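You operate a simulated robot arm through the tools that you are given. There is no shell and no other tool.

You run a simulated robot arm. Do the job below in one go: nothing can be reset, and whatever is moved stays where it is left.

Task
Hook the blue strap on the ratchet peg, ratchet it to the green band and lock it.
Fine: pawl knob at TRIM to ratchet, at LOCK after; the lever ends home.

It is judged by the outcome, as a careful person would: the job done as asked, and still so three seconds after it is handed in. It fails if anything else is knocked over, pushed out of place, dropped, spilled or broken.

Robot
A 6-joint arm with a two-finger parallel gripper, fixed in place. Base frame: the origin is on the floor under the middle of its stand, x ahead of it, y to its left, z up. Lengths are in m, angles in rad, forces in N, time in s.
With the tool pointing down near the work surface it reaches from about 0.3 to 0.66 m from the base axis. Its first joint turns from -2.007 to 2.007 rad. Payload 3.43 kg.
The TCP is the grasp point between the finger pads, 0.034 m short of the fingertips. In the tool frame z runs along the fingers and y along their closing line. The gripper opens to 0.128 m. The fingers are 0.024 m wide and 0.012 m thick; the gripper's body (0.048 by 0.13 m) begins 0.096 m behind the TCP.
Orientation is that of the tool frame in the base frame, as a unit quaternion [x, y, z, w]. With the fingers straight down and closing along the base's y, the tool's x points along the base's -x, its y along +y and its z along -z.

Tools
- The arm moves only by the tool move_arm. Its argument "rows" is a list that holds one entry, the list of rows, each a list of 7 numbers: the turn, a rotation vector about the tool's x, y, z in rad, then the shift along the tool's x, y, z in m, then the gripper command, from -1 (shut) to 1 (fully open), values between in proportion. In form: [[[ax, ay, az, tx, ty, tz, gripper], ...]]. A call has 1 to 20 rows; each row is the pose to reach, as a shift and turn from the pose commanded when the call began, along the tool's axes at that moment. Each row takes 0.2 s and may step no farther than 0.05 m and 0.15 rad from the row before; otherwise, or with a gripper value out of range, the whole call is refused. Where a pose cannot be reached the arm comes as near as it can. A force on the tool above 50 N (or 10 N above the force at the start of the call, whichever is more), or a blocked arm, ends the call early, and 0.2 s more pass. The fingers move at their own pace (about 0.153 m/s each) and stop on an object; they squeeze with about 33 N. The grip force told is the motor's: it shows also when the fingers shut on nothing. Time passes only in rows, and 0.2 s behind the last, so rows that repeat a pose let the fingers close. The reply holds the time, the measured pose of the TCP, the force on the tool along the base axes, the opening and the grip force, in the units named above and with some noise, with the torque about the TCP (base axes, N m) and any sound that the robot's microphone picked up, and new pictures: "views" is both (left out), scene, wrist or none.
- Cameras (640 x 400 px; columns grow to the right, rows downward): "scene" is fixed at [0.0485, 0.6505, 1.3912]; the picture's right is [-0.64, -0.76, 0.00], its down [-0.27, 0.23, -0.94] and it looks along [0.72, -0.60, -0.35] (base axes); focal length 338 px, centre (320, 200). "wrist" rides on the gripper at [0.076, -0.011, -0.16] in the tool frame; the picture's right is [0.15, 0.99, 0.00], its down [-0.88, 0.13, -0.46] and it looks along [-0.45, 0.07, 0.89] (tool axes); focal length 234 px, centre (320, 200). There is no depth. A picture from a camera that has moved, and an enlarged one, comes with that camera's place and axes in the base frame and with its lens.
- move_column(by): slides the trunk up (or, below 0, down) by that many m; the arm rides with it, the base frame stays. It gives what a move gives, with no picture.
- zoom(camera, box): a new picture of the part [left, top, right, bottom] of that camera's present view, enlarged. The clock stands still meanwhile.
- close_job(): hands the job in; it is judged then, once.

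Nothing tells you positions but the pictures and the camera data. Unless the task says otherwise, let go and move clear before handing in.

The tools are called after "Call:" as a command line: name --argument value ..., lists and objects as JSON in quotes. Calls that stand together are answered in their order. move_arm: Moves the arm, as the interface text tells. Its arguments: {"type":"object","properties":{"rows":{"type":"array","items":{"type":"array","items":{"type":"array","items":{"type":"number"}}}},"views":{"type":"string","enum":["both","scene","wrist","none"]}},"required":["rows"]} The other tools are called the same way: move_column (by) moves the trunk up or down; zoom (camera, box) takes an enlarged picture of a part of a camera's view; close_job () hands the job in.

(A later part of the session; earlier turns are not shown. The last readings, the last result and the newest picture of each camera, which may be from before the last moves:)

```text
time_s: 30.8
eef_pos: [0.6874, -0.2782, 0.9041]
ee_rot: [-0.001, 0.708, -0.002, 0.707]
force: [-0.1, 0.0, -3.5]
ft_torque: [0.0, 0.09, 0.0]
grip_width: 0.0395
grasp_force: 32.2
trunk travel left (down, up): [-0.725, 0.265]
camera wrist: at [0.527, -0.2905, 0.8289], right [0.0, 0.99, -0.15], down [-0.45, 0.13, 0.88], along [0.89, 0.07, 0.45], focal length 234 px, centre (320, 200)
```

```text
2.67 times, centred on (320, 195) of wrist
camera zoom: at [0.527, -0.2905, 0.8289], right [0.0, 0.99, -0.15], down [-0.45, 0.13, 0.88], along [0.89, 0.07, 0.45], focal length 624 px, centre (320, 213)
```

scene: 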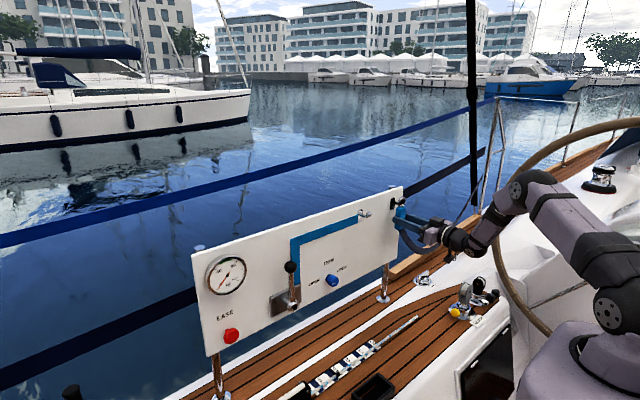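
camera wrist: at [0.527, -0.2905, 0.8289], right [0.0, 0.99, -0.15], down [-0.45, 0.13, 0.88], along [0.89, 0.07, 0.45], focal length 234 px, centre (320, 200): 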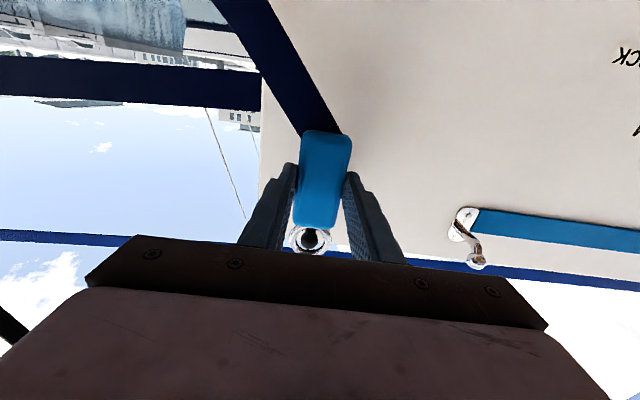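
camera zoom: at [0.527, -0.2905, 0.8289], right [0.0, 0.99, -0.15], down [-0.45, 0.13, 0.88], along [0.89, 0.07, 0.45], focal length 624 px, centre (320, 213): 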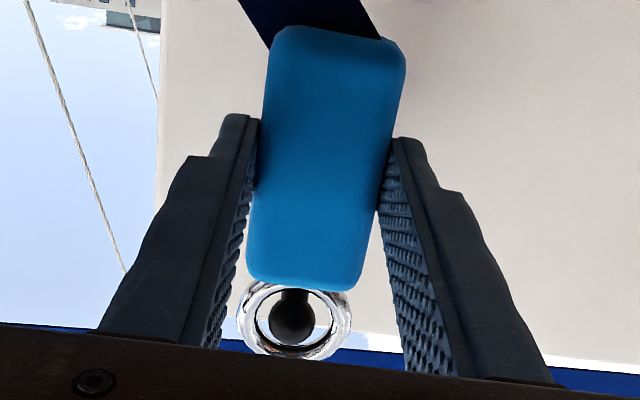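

The ring is now concentric with the ball, with only about 3.5 N of contact. I'll pull it the rest of the way out.

Call:
move_arm --rows '[[[0, 0, 0, 0.0005, 0, -0.01, -1], [0, 0, 0, 0.0005, 0, -0.02, -1], [0, 0, 0, 0.0005, 0, -0.03, -1], [0, 0, 0, 0.0005, 0, -0.042, -1], [0, 0, 0, 0.0005, 0, -0.055, -1]]]' --views "both"

Call:
zoom --camera "scene" --box '[368, 186, 432, 234]'

```text
time_s: 31.9
eef_pos: [0.6315, -0.2798, 0.9066]
ee_rot: [-0.001, 0.707, -0.003, 0.707]
force: [-0.9, -1.4, -1.6]
ft_torque: [0.0, -0.02, 0.02]
grip_width: 0.0394
grasp_force: 33.2
trunk travel left (down, up): [-0.725, 0.265]
camera wrist: at [0.4716, -0.2913, 0.8298], right [0.0, 0.99, -0.15], down [-0.46, 0.13, 0.88], along [0.89, 0.07, 0.45], focal length 234 px, centre (320, 200)
```

scene: 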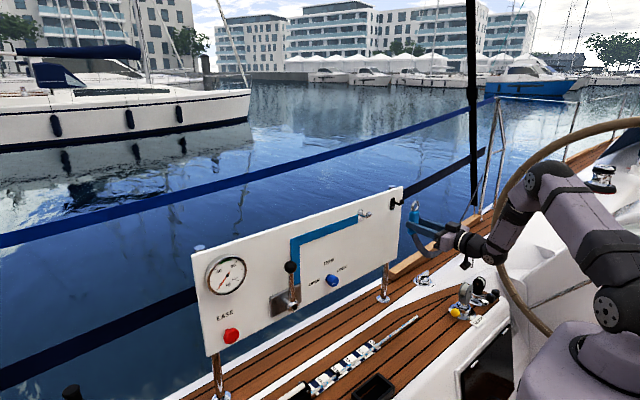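
wrist: 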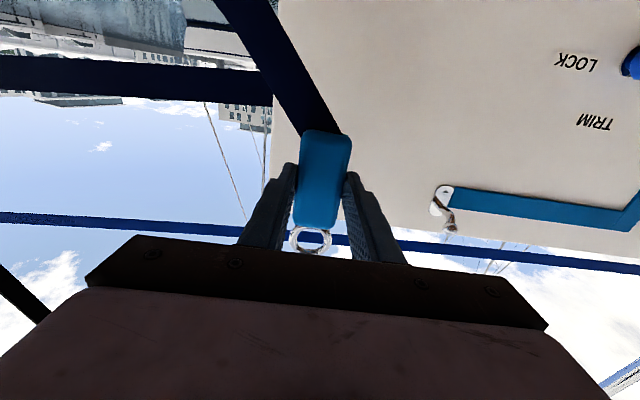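

```text
8.33 times, centred on (400, 210) of scene
camera zoom: at [0.0485, 0.6505, 1.3912], right [-0.64, -0.76, 0.0], down [-0.27, 0.23, -0.94], along [0.72, -0.6, -0.35], focal length 2818 px, centre (-347, 117)
```

zoom: 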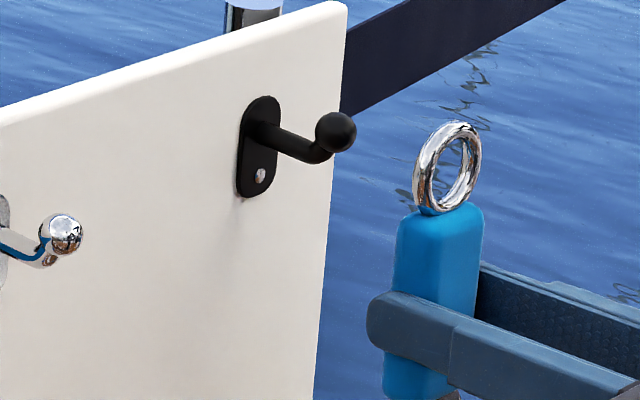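

The strap's ring is free of the stow peg. I'll slide it +0.169 m in y, out in front of the ratchet ball, and check alignment before inserting.

Call:
move_arm --rows '[[[0, 0, 0, -0.001, 0.03, 0, -1], [0, 0, 0, -0.001, 0.06, 0, -1], [0, 0, 0, -0.001, 0.09, 0, -1], [0, 0, 0, -0.001, 0.12, 0, -1], [0, 0, 0, -0.001, 0.15, 0, -1], [0, 0, 0, -0.001, 0.169, 0, -1], [0, 0, 0, -0.001, 0.169, 0.015, -1]]]' --views "both"

Call:
zoom --camera "scene" --box '[348, 192, 412, 240]'

Call:
zoom --camera "wrist" --box '[260, 120, 380, 270]'

```text
time_s: 33.5
eef_pos: [0.6465, -0.1123, 0.9042]
ee_rot: [0.0, 0.707, -0.002, 0.707]
force: [0.2, -0.2, -1.3]
ft_torque: [0.03, 0.01, 0.02]
grip_width: 0.0393
grasp_force: 33.0
trunk travel left (down, up): [-0.725, 0.265]
camera wrist: at [0.487, -0.123, 0.828], right [0.0, 0.99, -0.15], down [-0.46, 0.13, 0.88], along [0.89, 0.07, 0.45], focal length 234 px, centre (320, 200)
```

scene: 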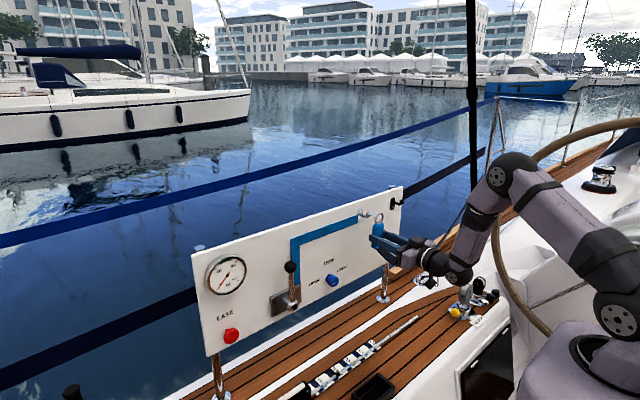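
wrist: 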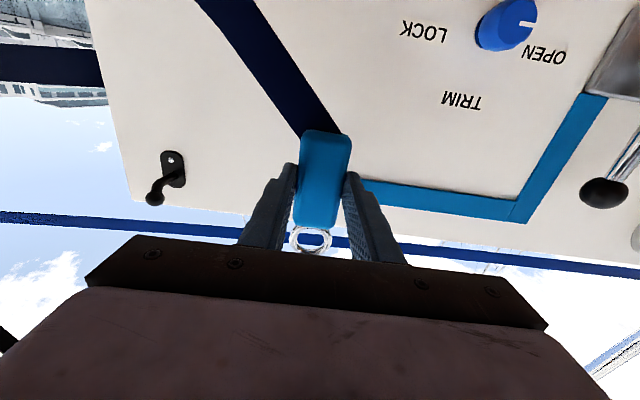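

```text
8.33 times, centred on (380, 216) of scene
camera zoom: at [0.0485, 0.6505, 1.3912], right [-0.64, -0.76, 0.0], down [-0.27, 0.23, -0.94], along [0.72, -0.6, -0.35], focal length 2818 px, centre (-180, 67)
```

zoom: 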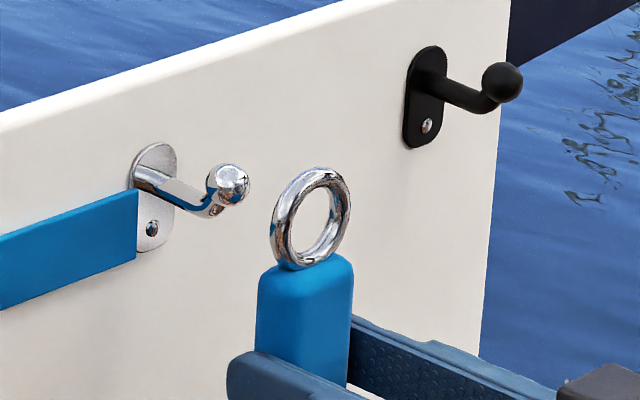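

```text
2.67 times, centred on (320, 195) of wrist
camera zoom: at [0.487, -0.123, 0.828], right [0.0, 0.99, -0.15], down [-0.46, 0.13, 0.88], along [0.89, 0.07, 0.45], focal length 624 px, centre (320, 213)
```

zoom: 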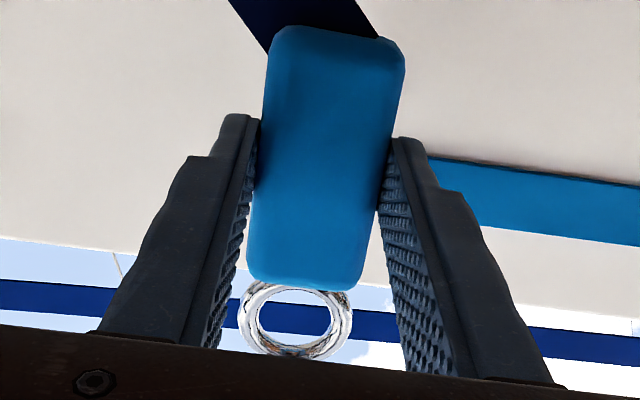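

Ring and ball match in z (about 0.9686 vs 0.968), and in y by the measured peg spacing. I'll push forward until the ring surrounds the ball, then check.

Call:
move_arm --rows '[[[0, 0, 0, 0, 0, 0.012, -1], [0, 0, 0, 0, 0, 0.022, -1], [0, 0, 0, 0, 0, 0.03, -1], [0, 0, 0, 0, 0, 0.038, -1]]]' --views "wrist"

Call:
zoom --camera "scene" --box '[344, 190, 392, 226]'

Call:
zoom --camera "wrist" --box '[260, 120, 380, 270]'

```text
time_s: 34.5
eef_pos: [0.6839, -0.1116, 0.9038]
ee_rot: [-0.001, 0.708, -0.002, 0.706]
force: [0.2, -0.3, -3.6]
ft_torque: [-0.01, 0.07, -0.02]
grip_width: 0.0393
grasp_force: 33.1
trunk travel left (down, up): [-0.725, 0.265]
camera wrist: at [0.5242, -0.1217, 0.8292], right [0.0, 0.99, -0.15], down [-0.45, 0.13, 0.88], along [0.89, 0.07, 0.45], focal length 234 px, centre (320, 200)
```

wrist: 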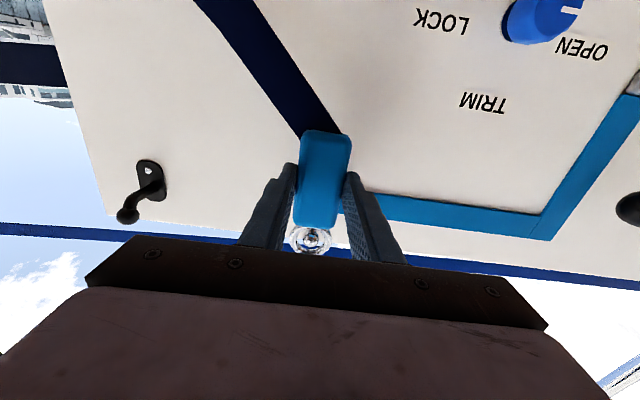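

```text
11.11 times, centred on (368, 208) of scene
camera zoom: at [0.0485, 0.6505, 1.3912], right [-0.64, -0.76, 0.0], down [-0.27, 0.23, -0.94], along [0.72, -0.6, -0.35], focal length 3758 px, centre (-213, 111)
```

zoom: 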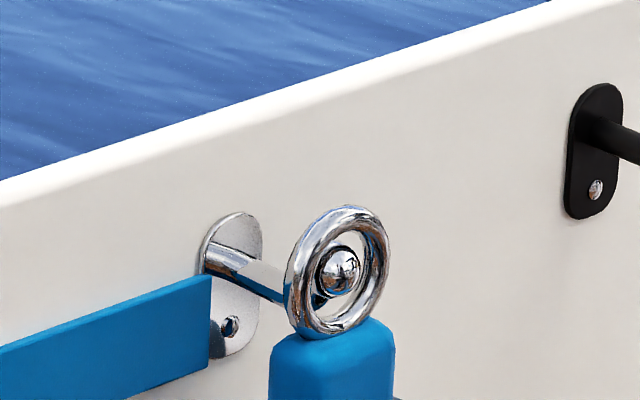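

```text
2.67 times, centred on (320, 195) of wrist
camera zoom: at [0.5242, -0.1217, 0.8292], right [0.0, 0.99, -0.15], down [-0.45, 0.13, 0.88], along [0.89, 0.07, 0.45], focal length 624 px, centre (320, 213)
```

zoom: 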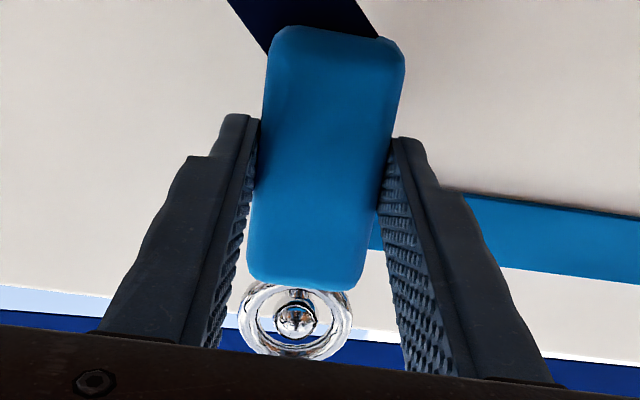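

The ring is concentric with the ball in both views. I'll push it on past the ball, then lower it so it rests in the dip of the rod.

Call:
move_arm --rows '[[[0, 0, 0, 0.0008, 0, 0.006, -1], [0, 0, 0, 0.0008, 0, 0.012, -1], [0, 0, 0, 0.0008, 0, 0.018, -1], [0, 0, 0, 0.0008, 0, 0.0205, -1]]]' --views "none"

Call:
zoom --camera "scene" --box '[344, 190, 392, 226]'

Call:
zoom --camera "wrist" --box '[260, 120, 380, 270]'

```text
time_s: 35.5
eef_pos: [0.7054, -0.1106, 0.9029]
ee_rot: [0.0, 0.707, -0.002, 0.707]
force: [0.5, -0.2, -1.4]
ft_torque: [0.03, -0.01, 0.01]
grip_width: 0.0395
grasp_force: 33.1
trunk travel left (down, up): [-0.725, 0.265]
```

```text
11.11 times, centred on (368, 208) of scene
camera zoom: at [0.0485, 0.6505, 1.3912], right [-0.64, -0.76, 0.0], down [-0.27, 0.23, -0.94], along [0.72, -0.6, -0.35], focal length 3758 px, centre (-213, 111)
```

zoom: 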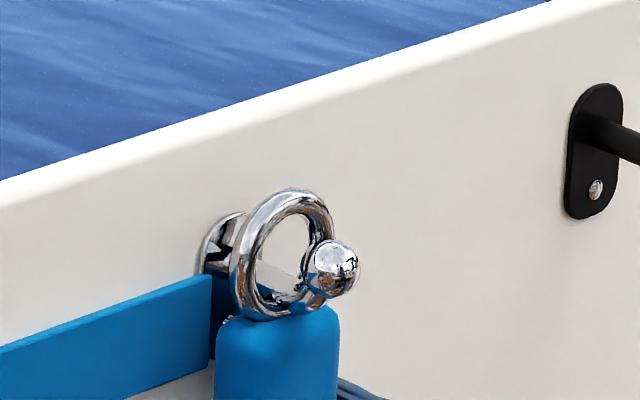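

```text
2.67 times, centred on (320, 195) of wrist
camera zoom: at [0.5452, -0.1212, 0.8277], right [0.0, 0.99, -0.15], down [-0.46, 0.13, 0.88], along [0.89, 0.07, 0.45], focal length 624 px, centre (320, 213)
```

zoom: 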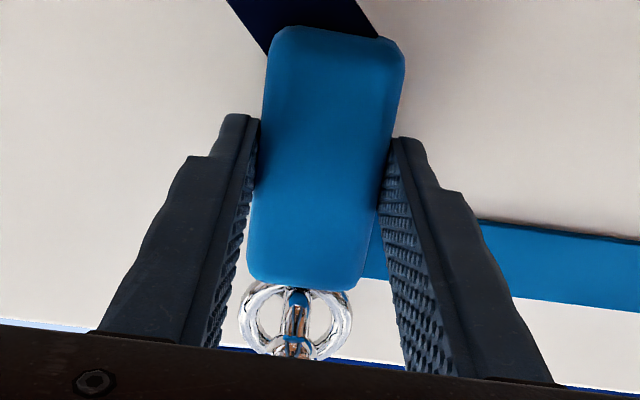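

The ring is behind the ball. I'll lower it onto the rod.

Call:
move_arm --rows '[[[0, 0, 0, 0.004, 0, 0, -1], [0, 0, 0, 0.008, 0, 0, -1], [0, 0, 0, 0.012, 0, 0, -1], [0, 0, 0, 0.0155, 0, 0, -1], [0, 0, 0, 0.0155, 0, 0, -1]]]' --views "none"

Call:
zoom --camera "scene" --box '[344, 190, 392, 226]'

Call:
zoom --camera "wrist" --box '[260, 120, 380, 270]'

```text
time_s: 36.8
eef_pos: [0.7053, -0.11, 0.8883]
ee_rot: [0.0, 0.707, -0.002, 0.707]
force: [-0.3, 0.6, -1.2]
ft_torque: [-0.01, 0.03, -0.01]
grip_width: 0.0395
grasp_force: 32.9
trunk travel left (down, up): [-0.725, 0.265]
```

```text
11.11 times, centred on (368, 208) of scene
camera zoom: at [0.0485, 0.6505, 1.3912], right [-0.64, -0.76, 0.0], down [-0.27, 0.23, -0.94], along [0.72, -0.6, -0.35], focal length 3758 px, centre (-213, 111)
```

zoom: 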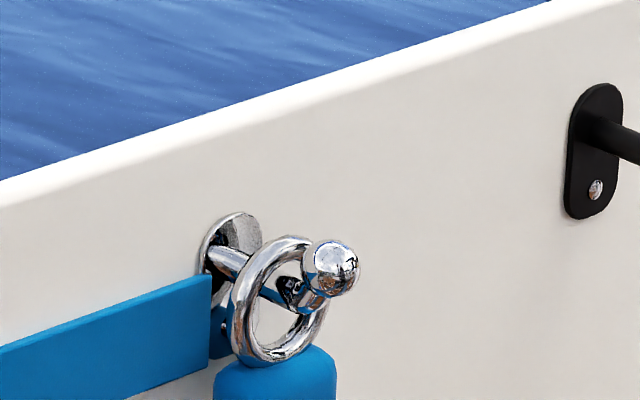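

```text
2.67 times, centred on (320, 195) of wrist
camera zoom: at [0.5458, -0.1216, 0.8126], right [0.0, 0.99, -0.15], down [-0.46, 0.13, 0.88], along [0.89, 0.07, 0.45], focal length 624 px, centre (320, 213)
```

zoom: 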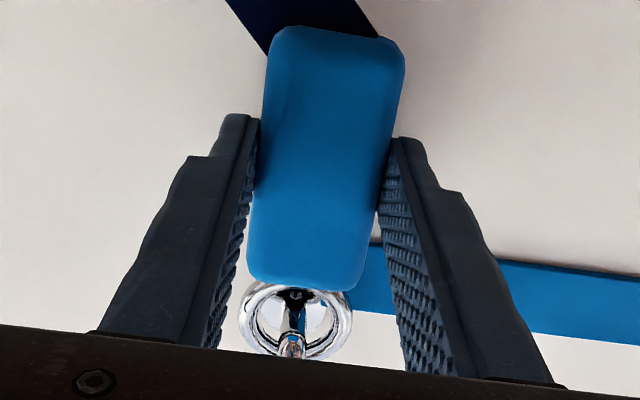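

The ring sits around the rod behind the ball, essentially unloaded. I'll open the fingers moderately and check that it stays hung before retreating.

Call:
move_arm --rows '[[[0, 0, 0, 0, 0, 0, -0.2], [0, 0, 0, 0, 0, 0, 0.2], [0, 0, 0, 0, 0, 0, 0.3], [0, 0, 0, 0, 0, 0, 0.3]]]' --views "wrist"

Call:
zoom --camera "scene" --box '[344, 190, 392, 226]'

```text
time_s: 37.8
eef_pos: [0.7046, -0.1098, 0.8877]
ee_rot: [0.0, 0.707, -0.003, 0.707]
force: [0.0, -0.3, -0.7]
ft_torque: [-0.01, 0.01, 0.02]
grip_width: 0.0833
grasp_force: 0.1
trunk travel left (down, up): [-0.725, 0.265]
camera wrist: at [0.5457, -0.1216, 0.8128], right [0.0, 0.99, -0.15], down [-0.46, 0.13, 0.88], along [0.89, 0.07, 0.45], focal length 234 px, centre (320, 200)
```

wrist: 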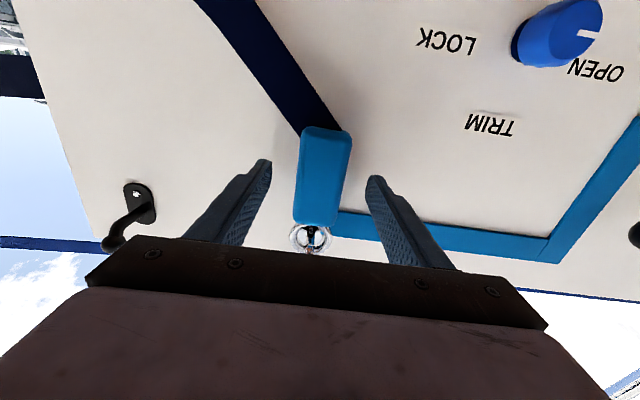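

```text
11.11 times, centred on (368, 208) of scene
camera zoom: at [0.0485, 0.6505, 1.3912], right [-0.64, -0.76, 0.0], down [-0.27, 0.23, -0.94], along [0.72, -0.6, -0.35], focal length 3758 px, centre (-213, 111)
```

zoom: 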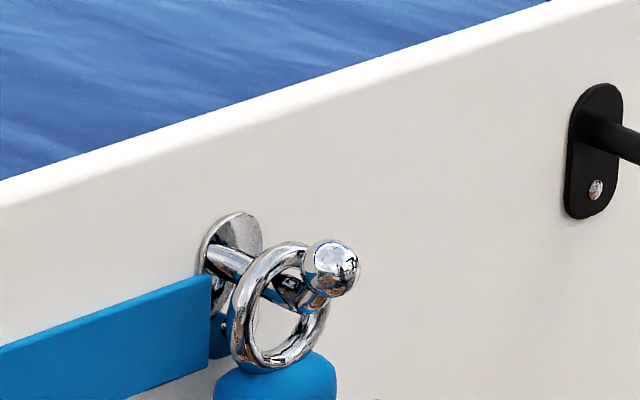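

The ring hangs securely on the ratchet peg. I'll back straight out and then move over to the pawl knob.

Call:
move_arm --rows '[[[0, 0, 0, 0, 0, -0.02, 0.3], [0, 0, 0, 0, 0, -0.05, 0.3], [0, 0, 0, 0, 0, -0.09, 0.3]]]' --views "none"

Call:
move_arm --rows '[[[0, 0, 0, 0.025, 0.03, 0, 0.3], [0, 0, 0, 0.05, 0.06, 0, 0.3], [0, 0, 0, 0.075, 0.09, 0, 0.3], [0, 0, 0, 0.1, 0.12, 0, 0.3], [0, 0, 0, 0.123, 0.136, 0, 0.3], [0, 0, 0, 0.123, 0.136, 0, 0.3]]]' --views "both"

Call:
zoom --camera "scene" --box '[348, 190, 412, 238]'

Call:
zoom --camera "scene" --box '[200, 240, 360, 340]'

```text
time_s: 38.5
eef_pos: [0.6145, -0.1105, 0.8896]
ee_rot: [-0.001, 0.707, -0.003, 0.707]
force: [-0.9, -1.0, 0.2]
ft_torque: [0.0, 0.0, -0.01]
grip_width: 0.0834
grasp_force: 0.1
trunk travel left (down, up): [-0.725, 0.265]
```

```text
time_s: 40.0
eef_pos: [0.6133, 0.0265, 0.767]
ee_rot: [-0.002, 0.707, -0.002, 0.707]
force: [-0.6, -0.6, -0.4]
ft_torque: [0.01, 0.02, 0.02]
grip_width: 0.0832
grasp_force: 0.0
trunk travel left (down, up): [-0.725, 0.265]
camera wrist: at [0.4543, 0.0143, 0.6906], right [0.0, 0.99, -0.15], down [-0.46, 0.13, 0.88], along [0.89, 0.07, 0.45], focal length 234 px, centre (320, 200)
```

scene: 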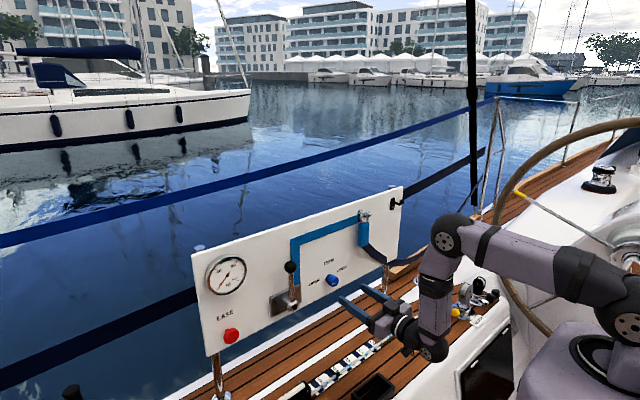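
wrist: 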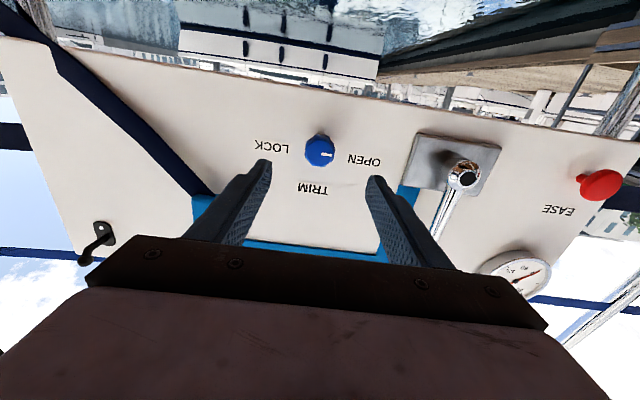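

```text
8.33 times, centred on (380, 214) of scene
camera zoom: at [0.0485, 0.6505, 1.3912], right [-0.64, -0.76, 0.0], down [-0.27, 0.23, -0.94], along [0.72, -0.6, -0.35], focal length 2818 px, centre (-180, 83)
```

zoom: 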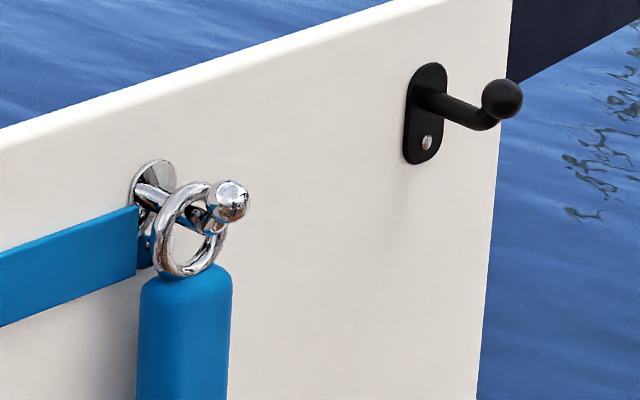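

```text
4.00 times, centred on (280, 290) of scene
camera zoom: at [0.0485, 0.6505, 1.3912], right [-0.64, -0.76, 0.0], down [-0.27, 0.23, -0.94], along [0.72, -0.6, -0.35], focal length 1353 px, centre (480, -160)
```

zoom: 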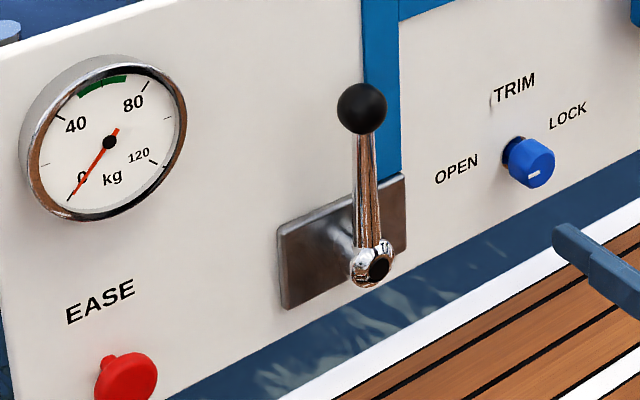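

The strap is properly hooked, and the wrist camera now shows the knob and lever hub. I'll zoom in to get exact positions.

Call:
zoom --camera "wrist" --box '[240, 110, 400, 210]'

Call:
zoom --camera "wrist" --box '[400, 120, 560, 260]'

Call:
zoom --camera "scene" --box '[310, 260, 358, 290]'

Call:
zoom --camera "scene" --box '[264, 250, 312, 320]'

```text
4.00 times, centred on (320, 160) of wrist
camera zoom: at [0.4543, 0.0143, 0.6906], right [0.0, 0.99, -0.15], down [-0.46, 0.13, 0.88], along [0.89, 0.07, 0.45], focal length 937 px, centre (320, 360)
```

zoom: 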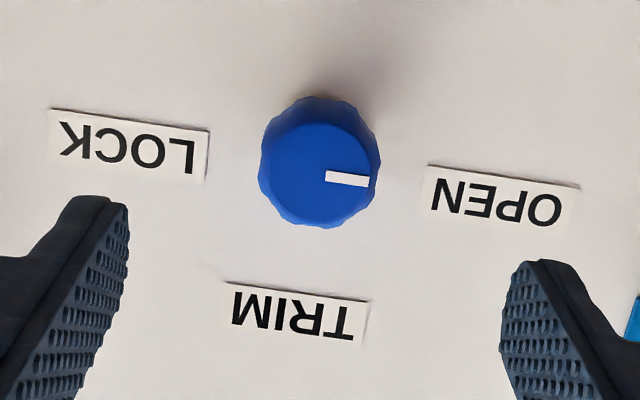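

```text
2.86 times, centred on (480, 190) of wrist
camera zoom: at [0.4543, 0.0143, 0.6906], right [0.0, 0.99, -0.15], down [-0.46, 0.13, 0.88], along [0.89, 0.07, 0.45], focal length 669 px, centre (-137, 229)
```

zoom: 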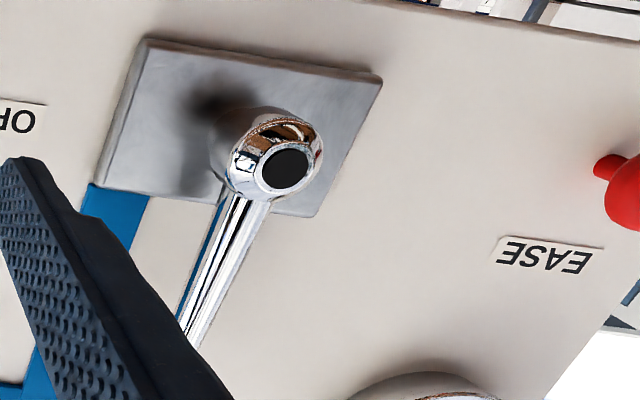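

```text
13.33 times, centred on (334, 275) of scene
camera zoom: at [0.0485, 0.6505, 1.3912], right [-0.64, -0.76, 0.0], down [-0.27, 0.23, -0.94], along [0.72, -0.6, -0.35], focal length 4510 px, centre (133, -800)
```

zoom: 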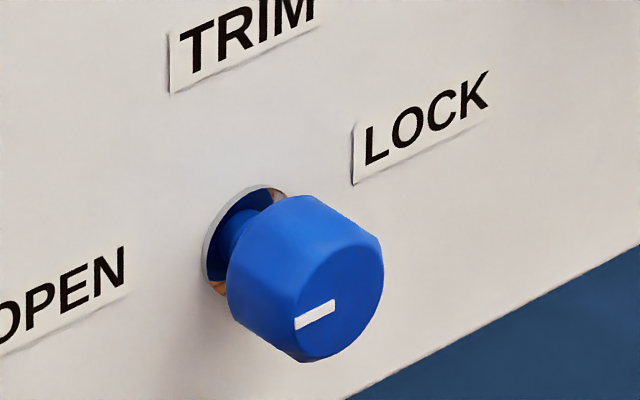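

```text
5.71 times, centred on (288, 285) of scene
camera zoom: at [0.0485, 0.6505, 1.3912], right [-0.64, -0.76, 0.0], down [-0.27, 0.23, -0.94], along [0.72, -0.6, -0.35], focal length 1933 px, centre (503, -286)
```

zoom: 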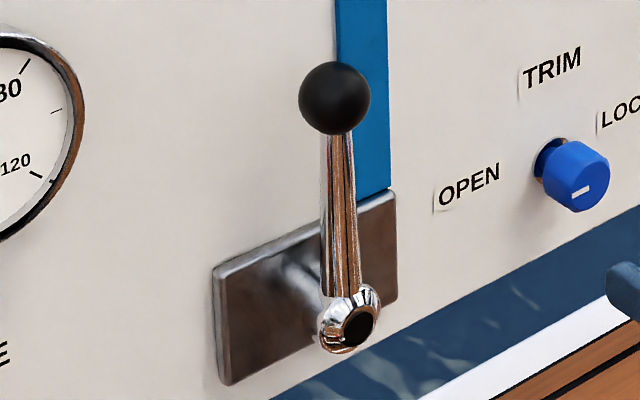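

The knob face is at about (0.715, 0.026, 0.767), 33 mm wide, with its mark pointing squarely at OPEN. I'll move in with the fingers either side of it and grip.

Call:
move_arm --rows '[[[0, 0, 0, 0, -0.0007, 0.03, 0.2], [0, 0, 0, 0, -0.0007, 0.06, 0.2], [0, 0, 0, 0, -0.0007, 0.08, 0.2], [0, 0, 0, 0, -0.0007, 0.094, 0.2], [0, 0, 0, 0, -0.0007, 0.094, -1], [0, 0, 0, 0, -0.0007, 0.094, -1], [0, 0, 0, 0, -0.0007, 0.094, -1], [0, 0, 0, 0, -0.0007, 0.094, -1]]]' --views "both"

Call:
zoom --camera "scene" --box '[300, 245, 380, 305]'

Call:
zoom --camera "wrist" --box '[240, 110, 400, 260]'

```text
time_s: 41.8
eef_pos: [0.7105, 0.0249, 0.7659]
ee_rot: [0.0, 0.707, -0.002, 0.707]
force: [3.0, -4.2, 1.1]
ft_torque: [-0.02, 0.42, -0.04]
grip_width: 0.0357
grasp_force: 45.5
trunk travel left (down, up): [-0.725, 0.265]
camera wrist: at [0.5497, 0.0137, 0.6883], right [0.0, 0.99, -0.15], down [-0.46, 0.13, 0.88], along [0.89, 0.07, 0.45], focal length 234 px, centre (320, 200)
```

scene: 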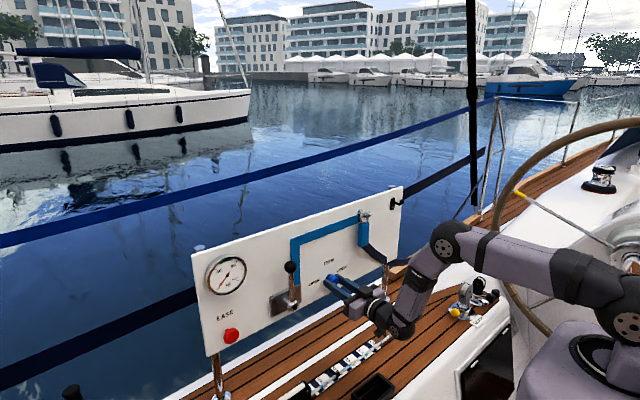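
wrist: 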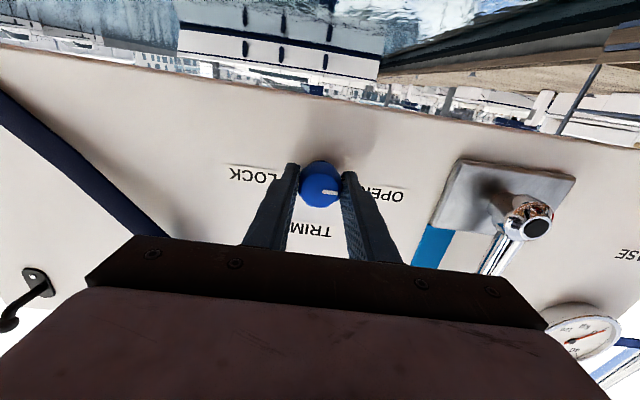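

```text
6.67 times, centred on (340, 275) of scene
camera zoom: at [0.0485, 0.6505, 1.3912], right [-0.64, -0.76, 0.0], down [-0.27, 0.23, -0.94], along [0.72, -0.6, -0.35], focal length 2255 px, centre (187, -300)
```

zoom: 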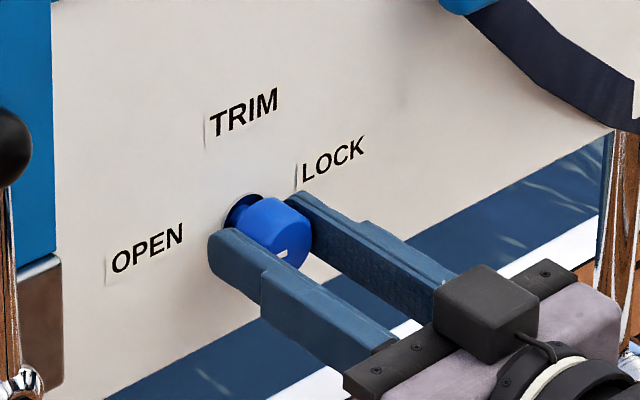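

```text
2.67 times, centred on (320, 185) of wrist
camera zoom: at [0.5497, 0.0137, 0.6883], right [0.0, 0.99, -0.15], down [-0.46, 0.13, 0.88], along [0.89, 0.07, 0.45], focal length 624 px, centre (320, 240)
```

zoom: 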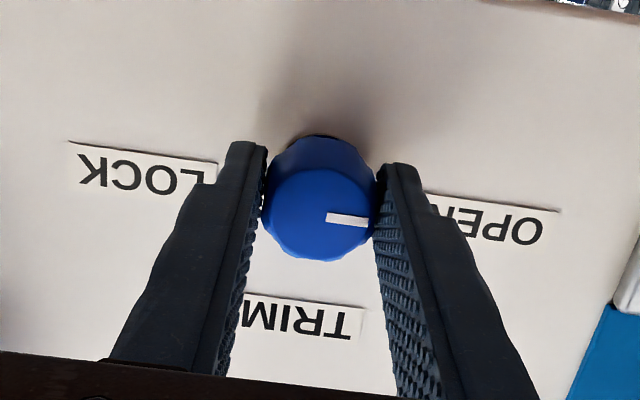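

The knob is gripped at 36 mm width. I'll turn it +90° about the tool axis, which swings the mark from OPEN up to TRIM.

Call:
move_arm --rows '[[[0, 0, 0.13, 0, 0, 0, -1], [0, 0, 0.26, 0, 0, 0, -1], [0, 0, 0.39, 0, 0, 0, -1], [0, 0, 0.52, 0, 0, 0, -1], [0, 0, 0.65, 0, 0, 0, -1], [0, 0, 0.78, 0, 0, 0, -1], [0, 0, 0.91, 0, 0, 0, -1], [0, 0, 1.04, 0, 0, 0, -1], [0, 0, 1.17, 0, 0, 0, -1], [0, 0, 1.3, 0, 0, 0, -1], [0, 0, 1.43, 0, 0, 0, -1], [0, 0, 1.5708, 0, 0, 0, -1], [0, 0, 1.5708, 0, 0, 0, -1]]]' --views "both"

Call:
zoom --camera "scene" --box '[300, 245, 380, 305]'

Call:
zoom --camera "wrist" --box '[240, 110, 400, 260]'

```text
time_s: 44.5
eef_pos: [0.7094, 0.024, 0.7644]
ee_rot: [0.499, 0.502, 0.499, 0.5]
force: [-0.5, 4.8, -3.7]
ft_torque: [0.02, 0.31, 0.97]
grip_width: 0.0359
grasp_force: 45.8
trunk travel left (down, up): [-0.725, 0.265]
camera wrist: at [0.5496, 0.1009, 0.7533], right [0.0, 0.15, 0.99], down [-0.45, -0.88, 0.13], along [0.89, -0.45, 0.07], focal length 234 px, centre (320, 200)
```

scene: 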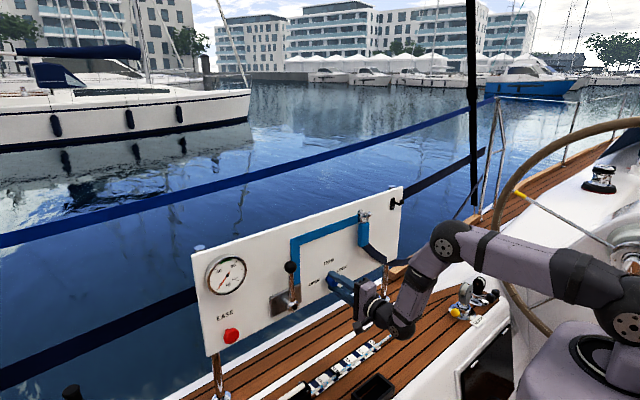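
wrist: 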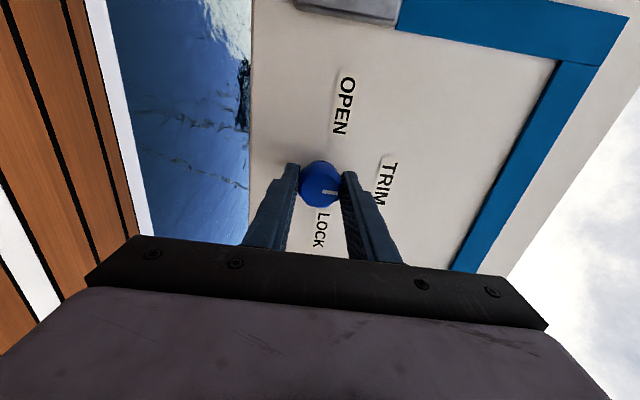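

```text
6.67 times, centred on (340, 275) of scene
camera zoom: at [0.0485, 0.6505, 1.3912], right [-0.64, -0.76, 0.0], down [-0.27, 0.23, -0.94], along [0.72, -0.6, -0.35], focal length 2255 px, centre (187, -300)
```

zoom: 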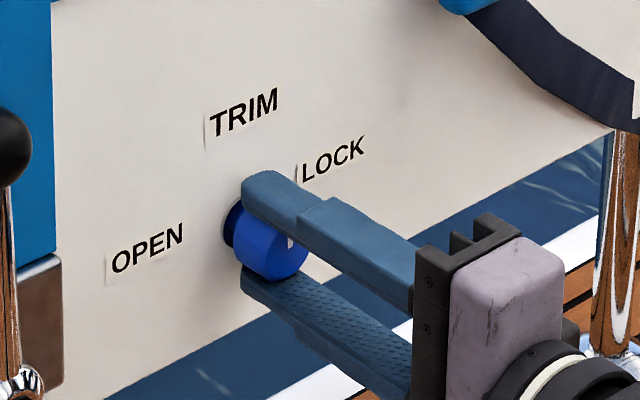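

```text
2.67 times, centred on (320, 185) of wrist
camera zoom: at [0.5496, 0.1009, 0.7533], right [0.0, 0.15, 0.99], down [-0.45, -0.88, 0.13], along [0.89, -0.45, 0.07], focal length 624 px, centre (320, 240)
```

zoom: 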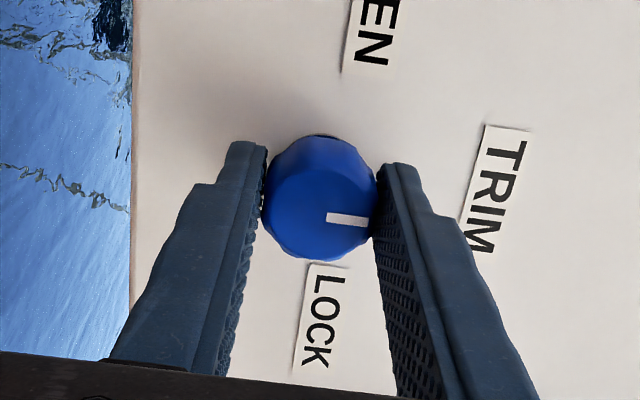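

The knob turned with the gripper and the mark now points up to TRIM. I'll release, back out and confirm.

Call:
move_arm --rows '[[[0, 0, 0, 0, 0, 0, 0.0], [0, 0, 0, 0, 0, 0, 0.2], [0, 0, 0, 0, 0, 0, 0.2], [0, 0, 0, 0, 0, -0.04, 0.2], [0, 0, 0, 0, 0, -0.08, 0.2], [0, 0, 0, 0, 0, -0.1, 0.2]]]' --views "both"

Call:
zoom --camera "scene" --box '[310, 255, 358, 291]'

Call:
zoom --camera "wrist" --box '[220, 80, 420, 230]'

```text
time_s: 46.0
eef_pos: [0.6082, 0.0249, 0.7664]
ee_rot: [0.5, 0.5, 0.498, 0.502]
force: [-0.1, -0.8, -0.5]
ft_torque: [0.02, 0.02, 0.02]
grip_width: 0.077
grasp_force: 0.0
trunk travel left (down, up): [-0.725, 0.265]
camera wrist: at [0.4493, 0.1017, 0.7542], right [0.0, 0.15, 0.99], down [-0.46, -0.88, 0.13], along [0.89, -0.45, 0.07], focal length 234 px, centre (320, 200)
```

scene: 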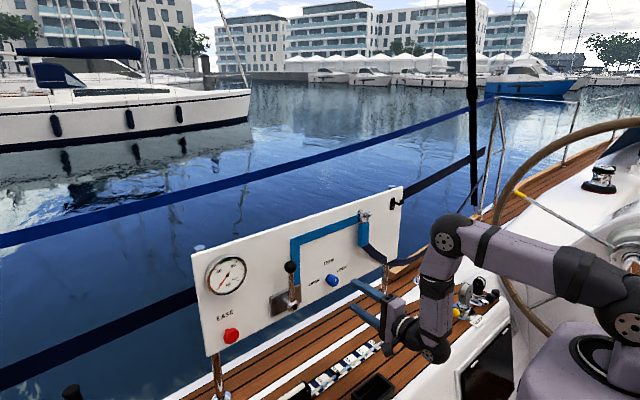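
wrist: 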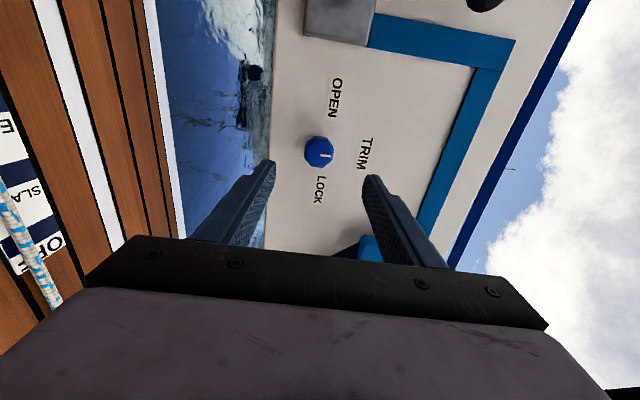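

```text
11.11 times, centred on (334, 273) of scene
camera zoom: at [0.0485, 0.6505, 1.3912], right [-0.64, -0.76, 0.0], down [-0.27, 0.23, -0.94], along [0.72, -0.6, -0.35], focal length 3758 px, centre (164, -611)
```

zoom: 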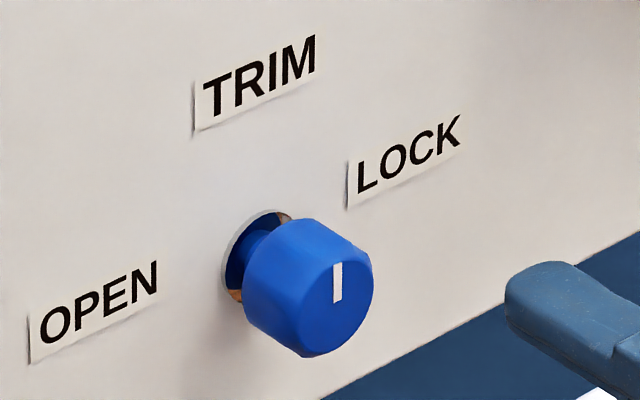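

```text
2.67 times, centred on (320, 155) of wrist
camera zoom: at [0.4493, 0.1017, 0.7542], right [0.0, 0.15, 0.99], down [-0.46, -0.88, 0.13], along [0.89, -0.45, 0.07], focal length 624 px, centre (320, 320)
```

zoom: 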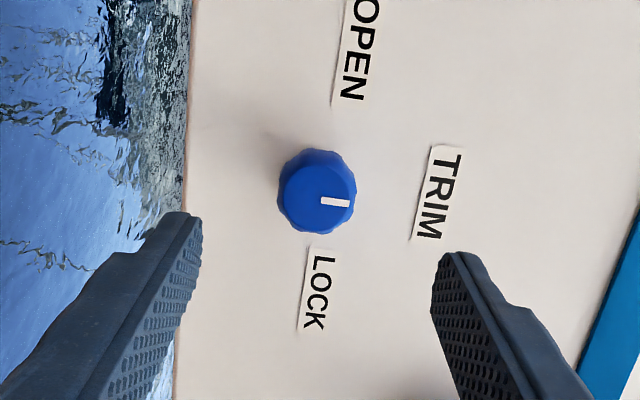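

The knob is confirmed at TRIM. The lever hub is at about (0.709, 0.1945, 0.766) and its ball knob at about (0.715, 0.1945, 0.890), so I'll roll back to zero and move in front of the ball.

Call:
move_arm --rows '[[[0, 0, -0.143, 0.0154, 0.0112, 0, 0.2], [0, 0, -0.286, 0.0308, 0.0225, 0, 0.2], [0, 0, -0.428, 0.0463, 0.0337, 0, 0.2], [0, 0, -0.571, 0.0617, 0.0449, 0, 0.2], [0, 0, -0.714, 0.0771, 0.0562, 0, 0.2], [0, 0, -0.857, 0.0925, 0.0674, 0, 0.2], [0, 0, -1.0, 0.1079, 0.0787, 0, 0.2], [0, 0, -1.142, 0.1233, 0.0899, 0, 0.2], [0, 0, -1.285, 0.1388, 0.1011, 0, 0.2], [0, 0, -1.428, 0.1542, 0.1124, 0, 0.2], [0, 0, -1.5708, 0.1696, 0.1236, 0, 0.2], [0, 0, -1.5708, 0.1696, 0.1236, 0, 0.2]]]' --views "both"

Call:
zoom --camera "wrist" --box '[240, 60, 400, 260]'

Call:
zoom --camera "scene" --box '[200, 245, 296, 305]'

```text
time_s: 48.5
eef_pos: [0.6097, 0.1946, 0.8882]
ee_rot: [-0.002, 0.707, -0.002, 0.707]
force: [-0.8, 0.8, -0.3]
ft_torque: [0.0, 0.0, -0.02]
grip_width: 0.0768
grasp_force: 0.0
trunk travel left (down, up): [-0.725, 0.265]
camera wrist: at [0.4501, 0.1831, 0.8117], right [0.0, 0.99, -0.15], down [-0.46, 0.14, 0.88], along [0.89, 0.07, 0.45], focal length 234 px, centre (320, 200)
```

scene: 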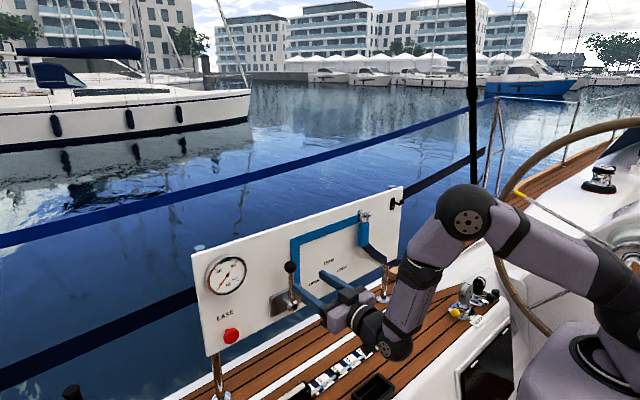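
wrist: 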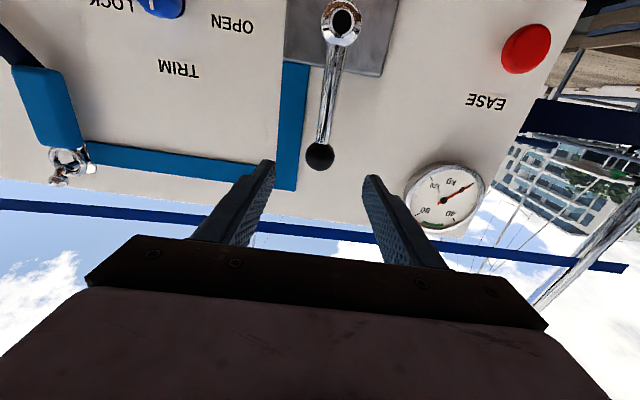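

```text
2.00 times, centred on (320, 160) of wrist
camera zoom: at [0.4501, 0.1831, 0.8117], right [0.0, 0.99, -0.15], down [-0.46, 0.14, 0.88], along [0.89, 0.07, 0.45], focal length 468 px, centre (320, 280)
```

zoom: 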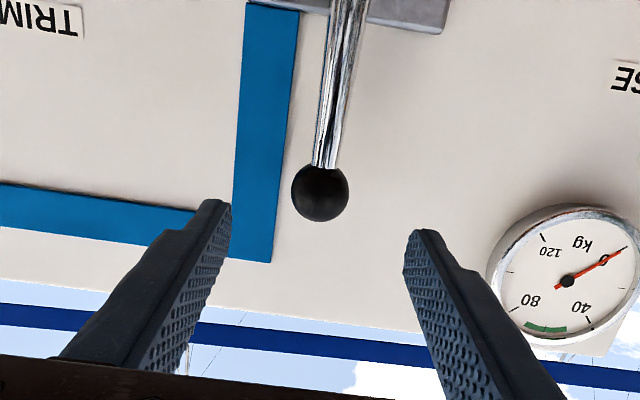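

```text
6.67 times, centred on (248, 275) of scene
camera zoom: at [0.0485, 0.6505, 1.3912], right [-0.64, -0.76, 0.0], down [-0.27, 0.23, -0.94], along [0.72, -0.6, -0.35], focal length 2255 px, centre (800, -300)
```

zoom: 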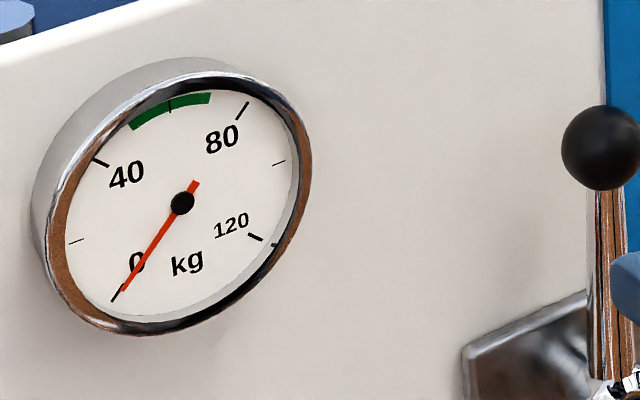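

The ball is confirmed at (0.715, 0.195, 0.890), and the gauge is readable in both cameras at 0. I'll slide in so the fingers straddle the ball, about 58 mm open, without touching it.

Call:
move_arm --rows '[[[0, 0, 0, -0.002, 0, 0.02, -0.05], [0, 0, 0, -0.002, 0, 0.045, -0.09], [0, 0, 0, -0.002, 0, 0.07, -0.09], [0, 0, 0, -0.002, 0, 0.09, -0.09], [0, 0, 0, -0.002, 0, 0.09, -0.09]]]' --views "wrist"

Call:
zoom --camera "scene" --box '[200, 240, 328, 320]'

```text
time_s: 49.8
eef_pos: [0.6994, 0.1944, 0.8926]
ee_rot: [-0.002, 0.707, -0.002, 0.707]
force: [-0.6, 0.4, 0.5]
ft_torque: [-0.03, 0.0, -0.01]
grip_width: 0.0581
grasp_force: 0.1
trunk travel left (down, up): [-0.725, 0.265]
camera wrist: at [0.5403, 0.1834, 0.8161], right [0.0, 0.99, -0.15], down [-0.46, 0.13, 0.88], along [0.89, 0.07, 0.45], focal length 234 px, centre (320, 200)
```

wrist: 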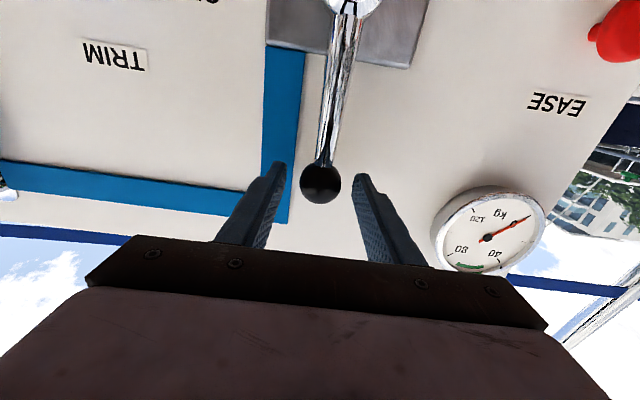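

```text
5.00 times, centred on (264, 280) of scene
camera zoom: at [0.0485, 0.6505, 1.3912], right [-0.64, -0.76, 0.0], down [-0.27, 0.23, -0.94], along [0.72, -0.6, -0.35], focal length 1691 px, centre (600, -200)
```

zoom: 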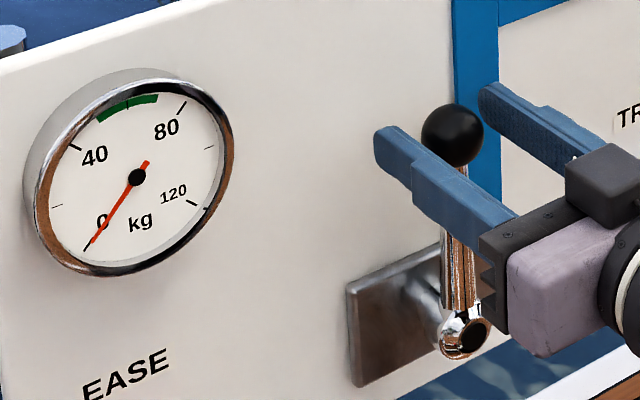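

The ball is between the fingers. I'll try a gentle push of the lever to the right (top toward -y), rolling the gripper with the arc, and watch the force, sound and gauge.

Call:
move_arm --rows '[[[0, 0, 0.08, 0.0004, -0.0101, 0, -0.09], [0, 0, 0.16, 0.0016, -0.0202, 0, -0.09], [0, 0, 0.24, 0.0036, -0.0301, 0, -0.09], [0, 0, 0.32, 0.0064, -0.0398, 0, -0.09]]]' --views "wrist"

Call:
zoom --camera "scene" --box '[200, 240, 328, 320]'

```text
time_s: 50.8
eef_pos: [0.6988, 0.1698, 0.8856]
ee_rot: [0.101, 0.699, 0.118, 0.699]
force: [6.0, 37.9, -1.0]
ft_torque: [-0.44, 0.07, 0.43]
grip_width: 0.0788
grasp_force: 17.8
trunk travel left (down, up): [-0.725, 0.265]
camera wrist: at [0.5389, 0.1781, 0.8084], right [-0.02, 0.99, 0.16], down [-0.46, -0.15, 0.88], along [0.89, -0.05, 0.45], focal length 234 px, centre (320, 200)
```

wrist: 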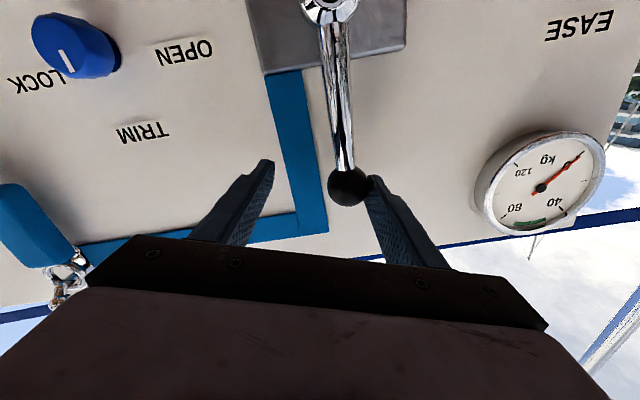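

```text
5.00 times, centred on (264, 280) of scene
camera zoom: at [0.0485, 0.6505, 1.3912], right [-0.64, -0.76, 0.0], down [-0.27, 0.23, -0.94], along [0.72, -0.6, -0.35], focal length 1691 px, centre (600, -200)
```

zoom: 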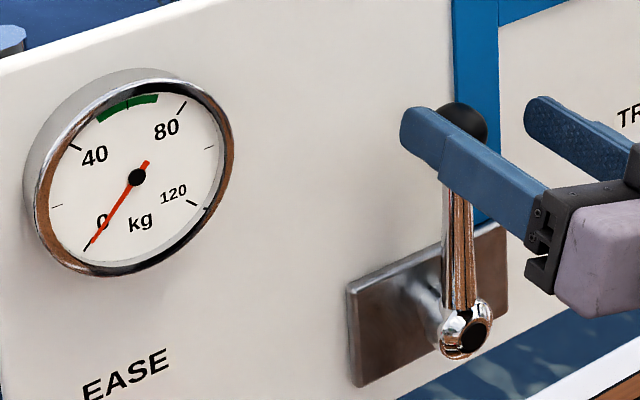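

The lever barely moved and pushed back with 38 N, so this side is its home stop. I'll back off at once and try the other direction.

Call:
move_arm --rows '[[[0, 0, -0.08, -0.002, 0.0096, 0, -0.09], [0, 0, -0.16, -0.0024, 0.0196, 0, -0.09], [0, 0, -0.24, -0.0024, 0.0296, 0, -0.09], [0, 0, -0.32, -0.0024, 0.0396, 0, -0.09], [0, 0, -0.32, -0.0024, 0.0396, 0, -0.09]]]' --views "wrist"

Call:
zoom --camera "scene" --box '[200, 240, 328, 320]'

```text
time_s: 52.0
eef_pos: [0.6997, 0.1914, 0.8995]
ee_rot: [-0.001, 0.707, -0.003, 0.707]
force: [0.6, 0.0, 1.0]
ft_torque: [0.0, 0.0, -0.03]
grip_width: 0.0582
grasp_force: 0.0
trunk travel left (down, up): [-0.725, 0.265]
camera wrist: at [0.5395, 0.1799, 0.8227], right [0.0, 0.99, -0.15], down [-0.45, 0.14, 0.88], along [0.89, 0.07, 0.45], focal length 234 px, centre (320, 200)
```

wrist: 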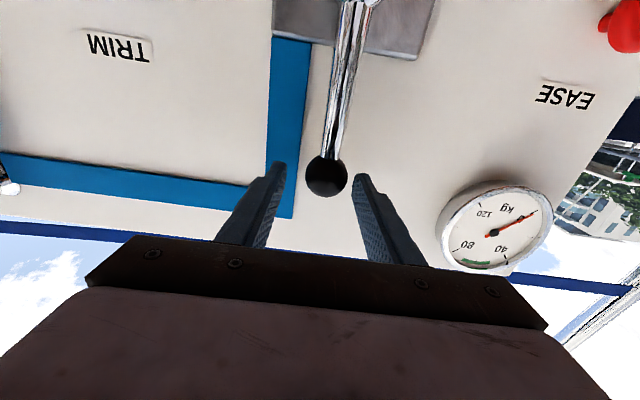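

```text
5.00 times, centred on (264, 280) of scene
camera zoom: at [0.0485, 0.6505, 1.3912], right [-0.64, -0.76, 0.0], down [-0.27, 0.23, -0.94], along [0.72, -0.6, -0.35], focal length 1691 px, centre (600, -200)
```

zoom: 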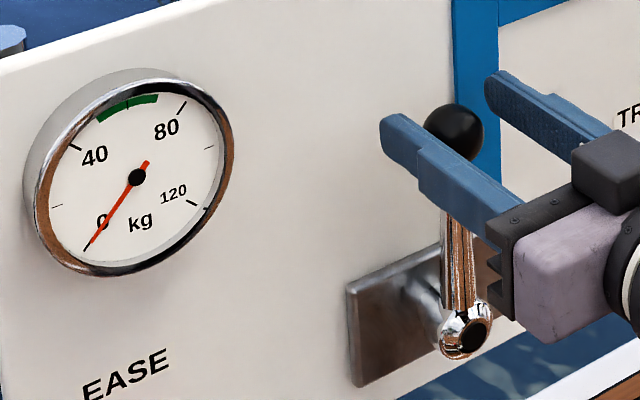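

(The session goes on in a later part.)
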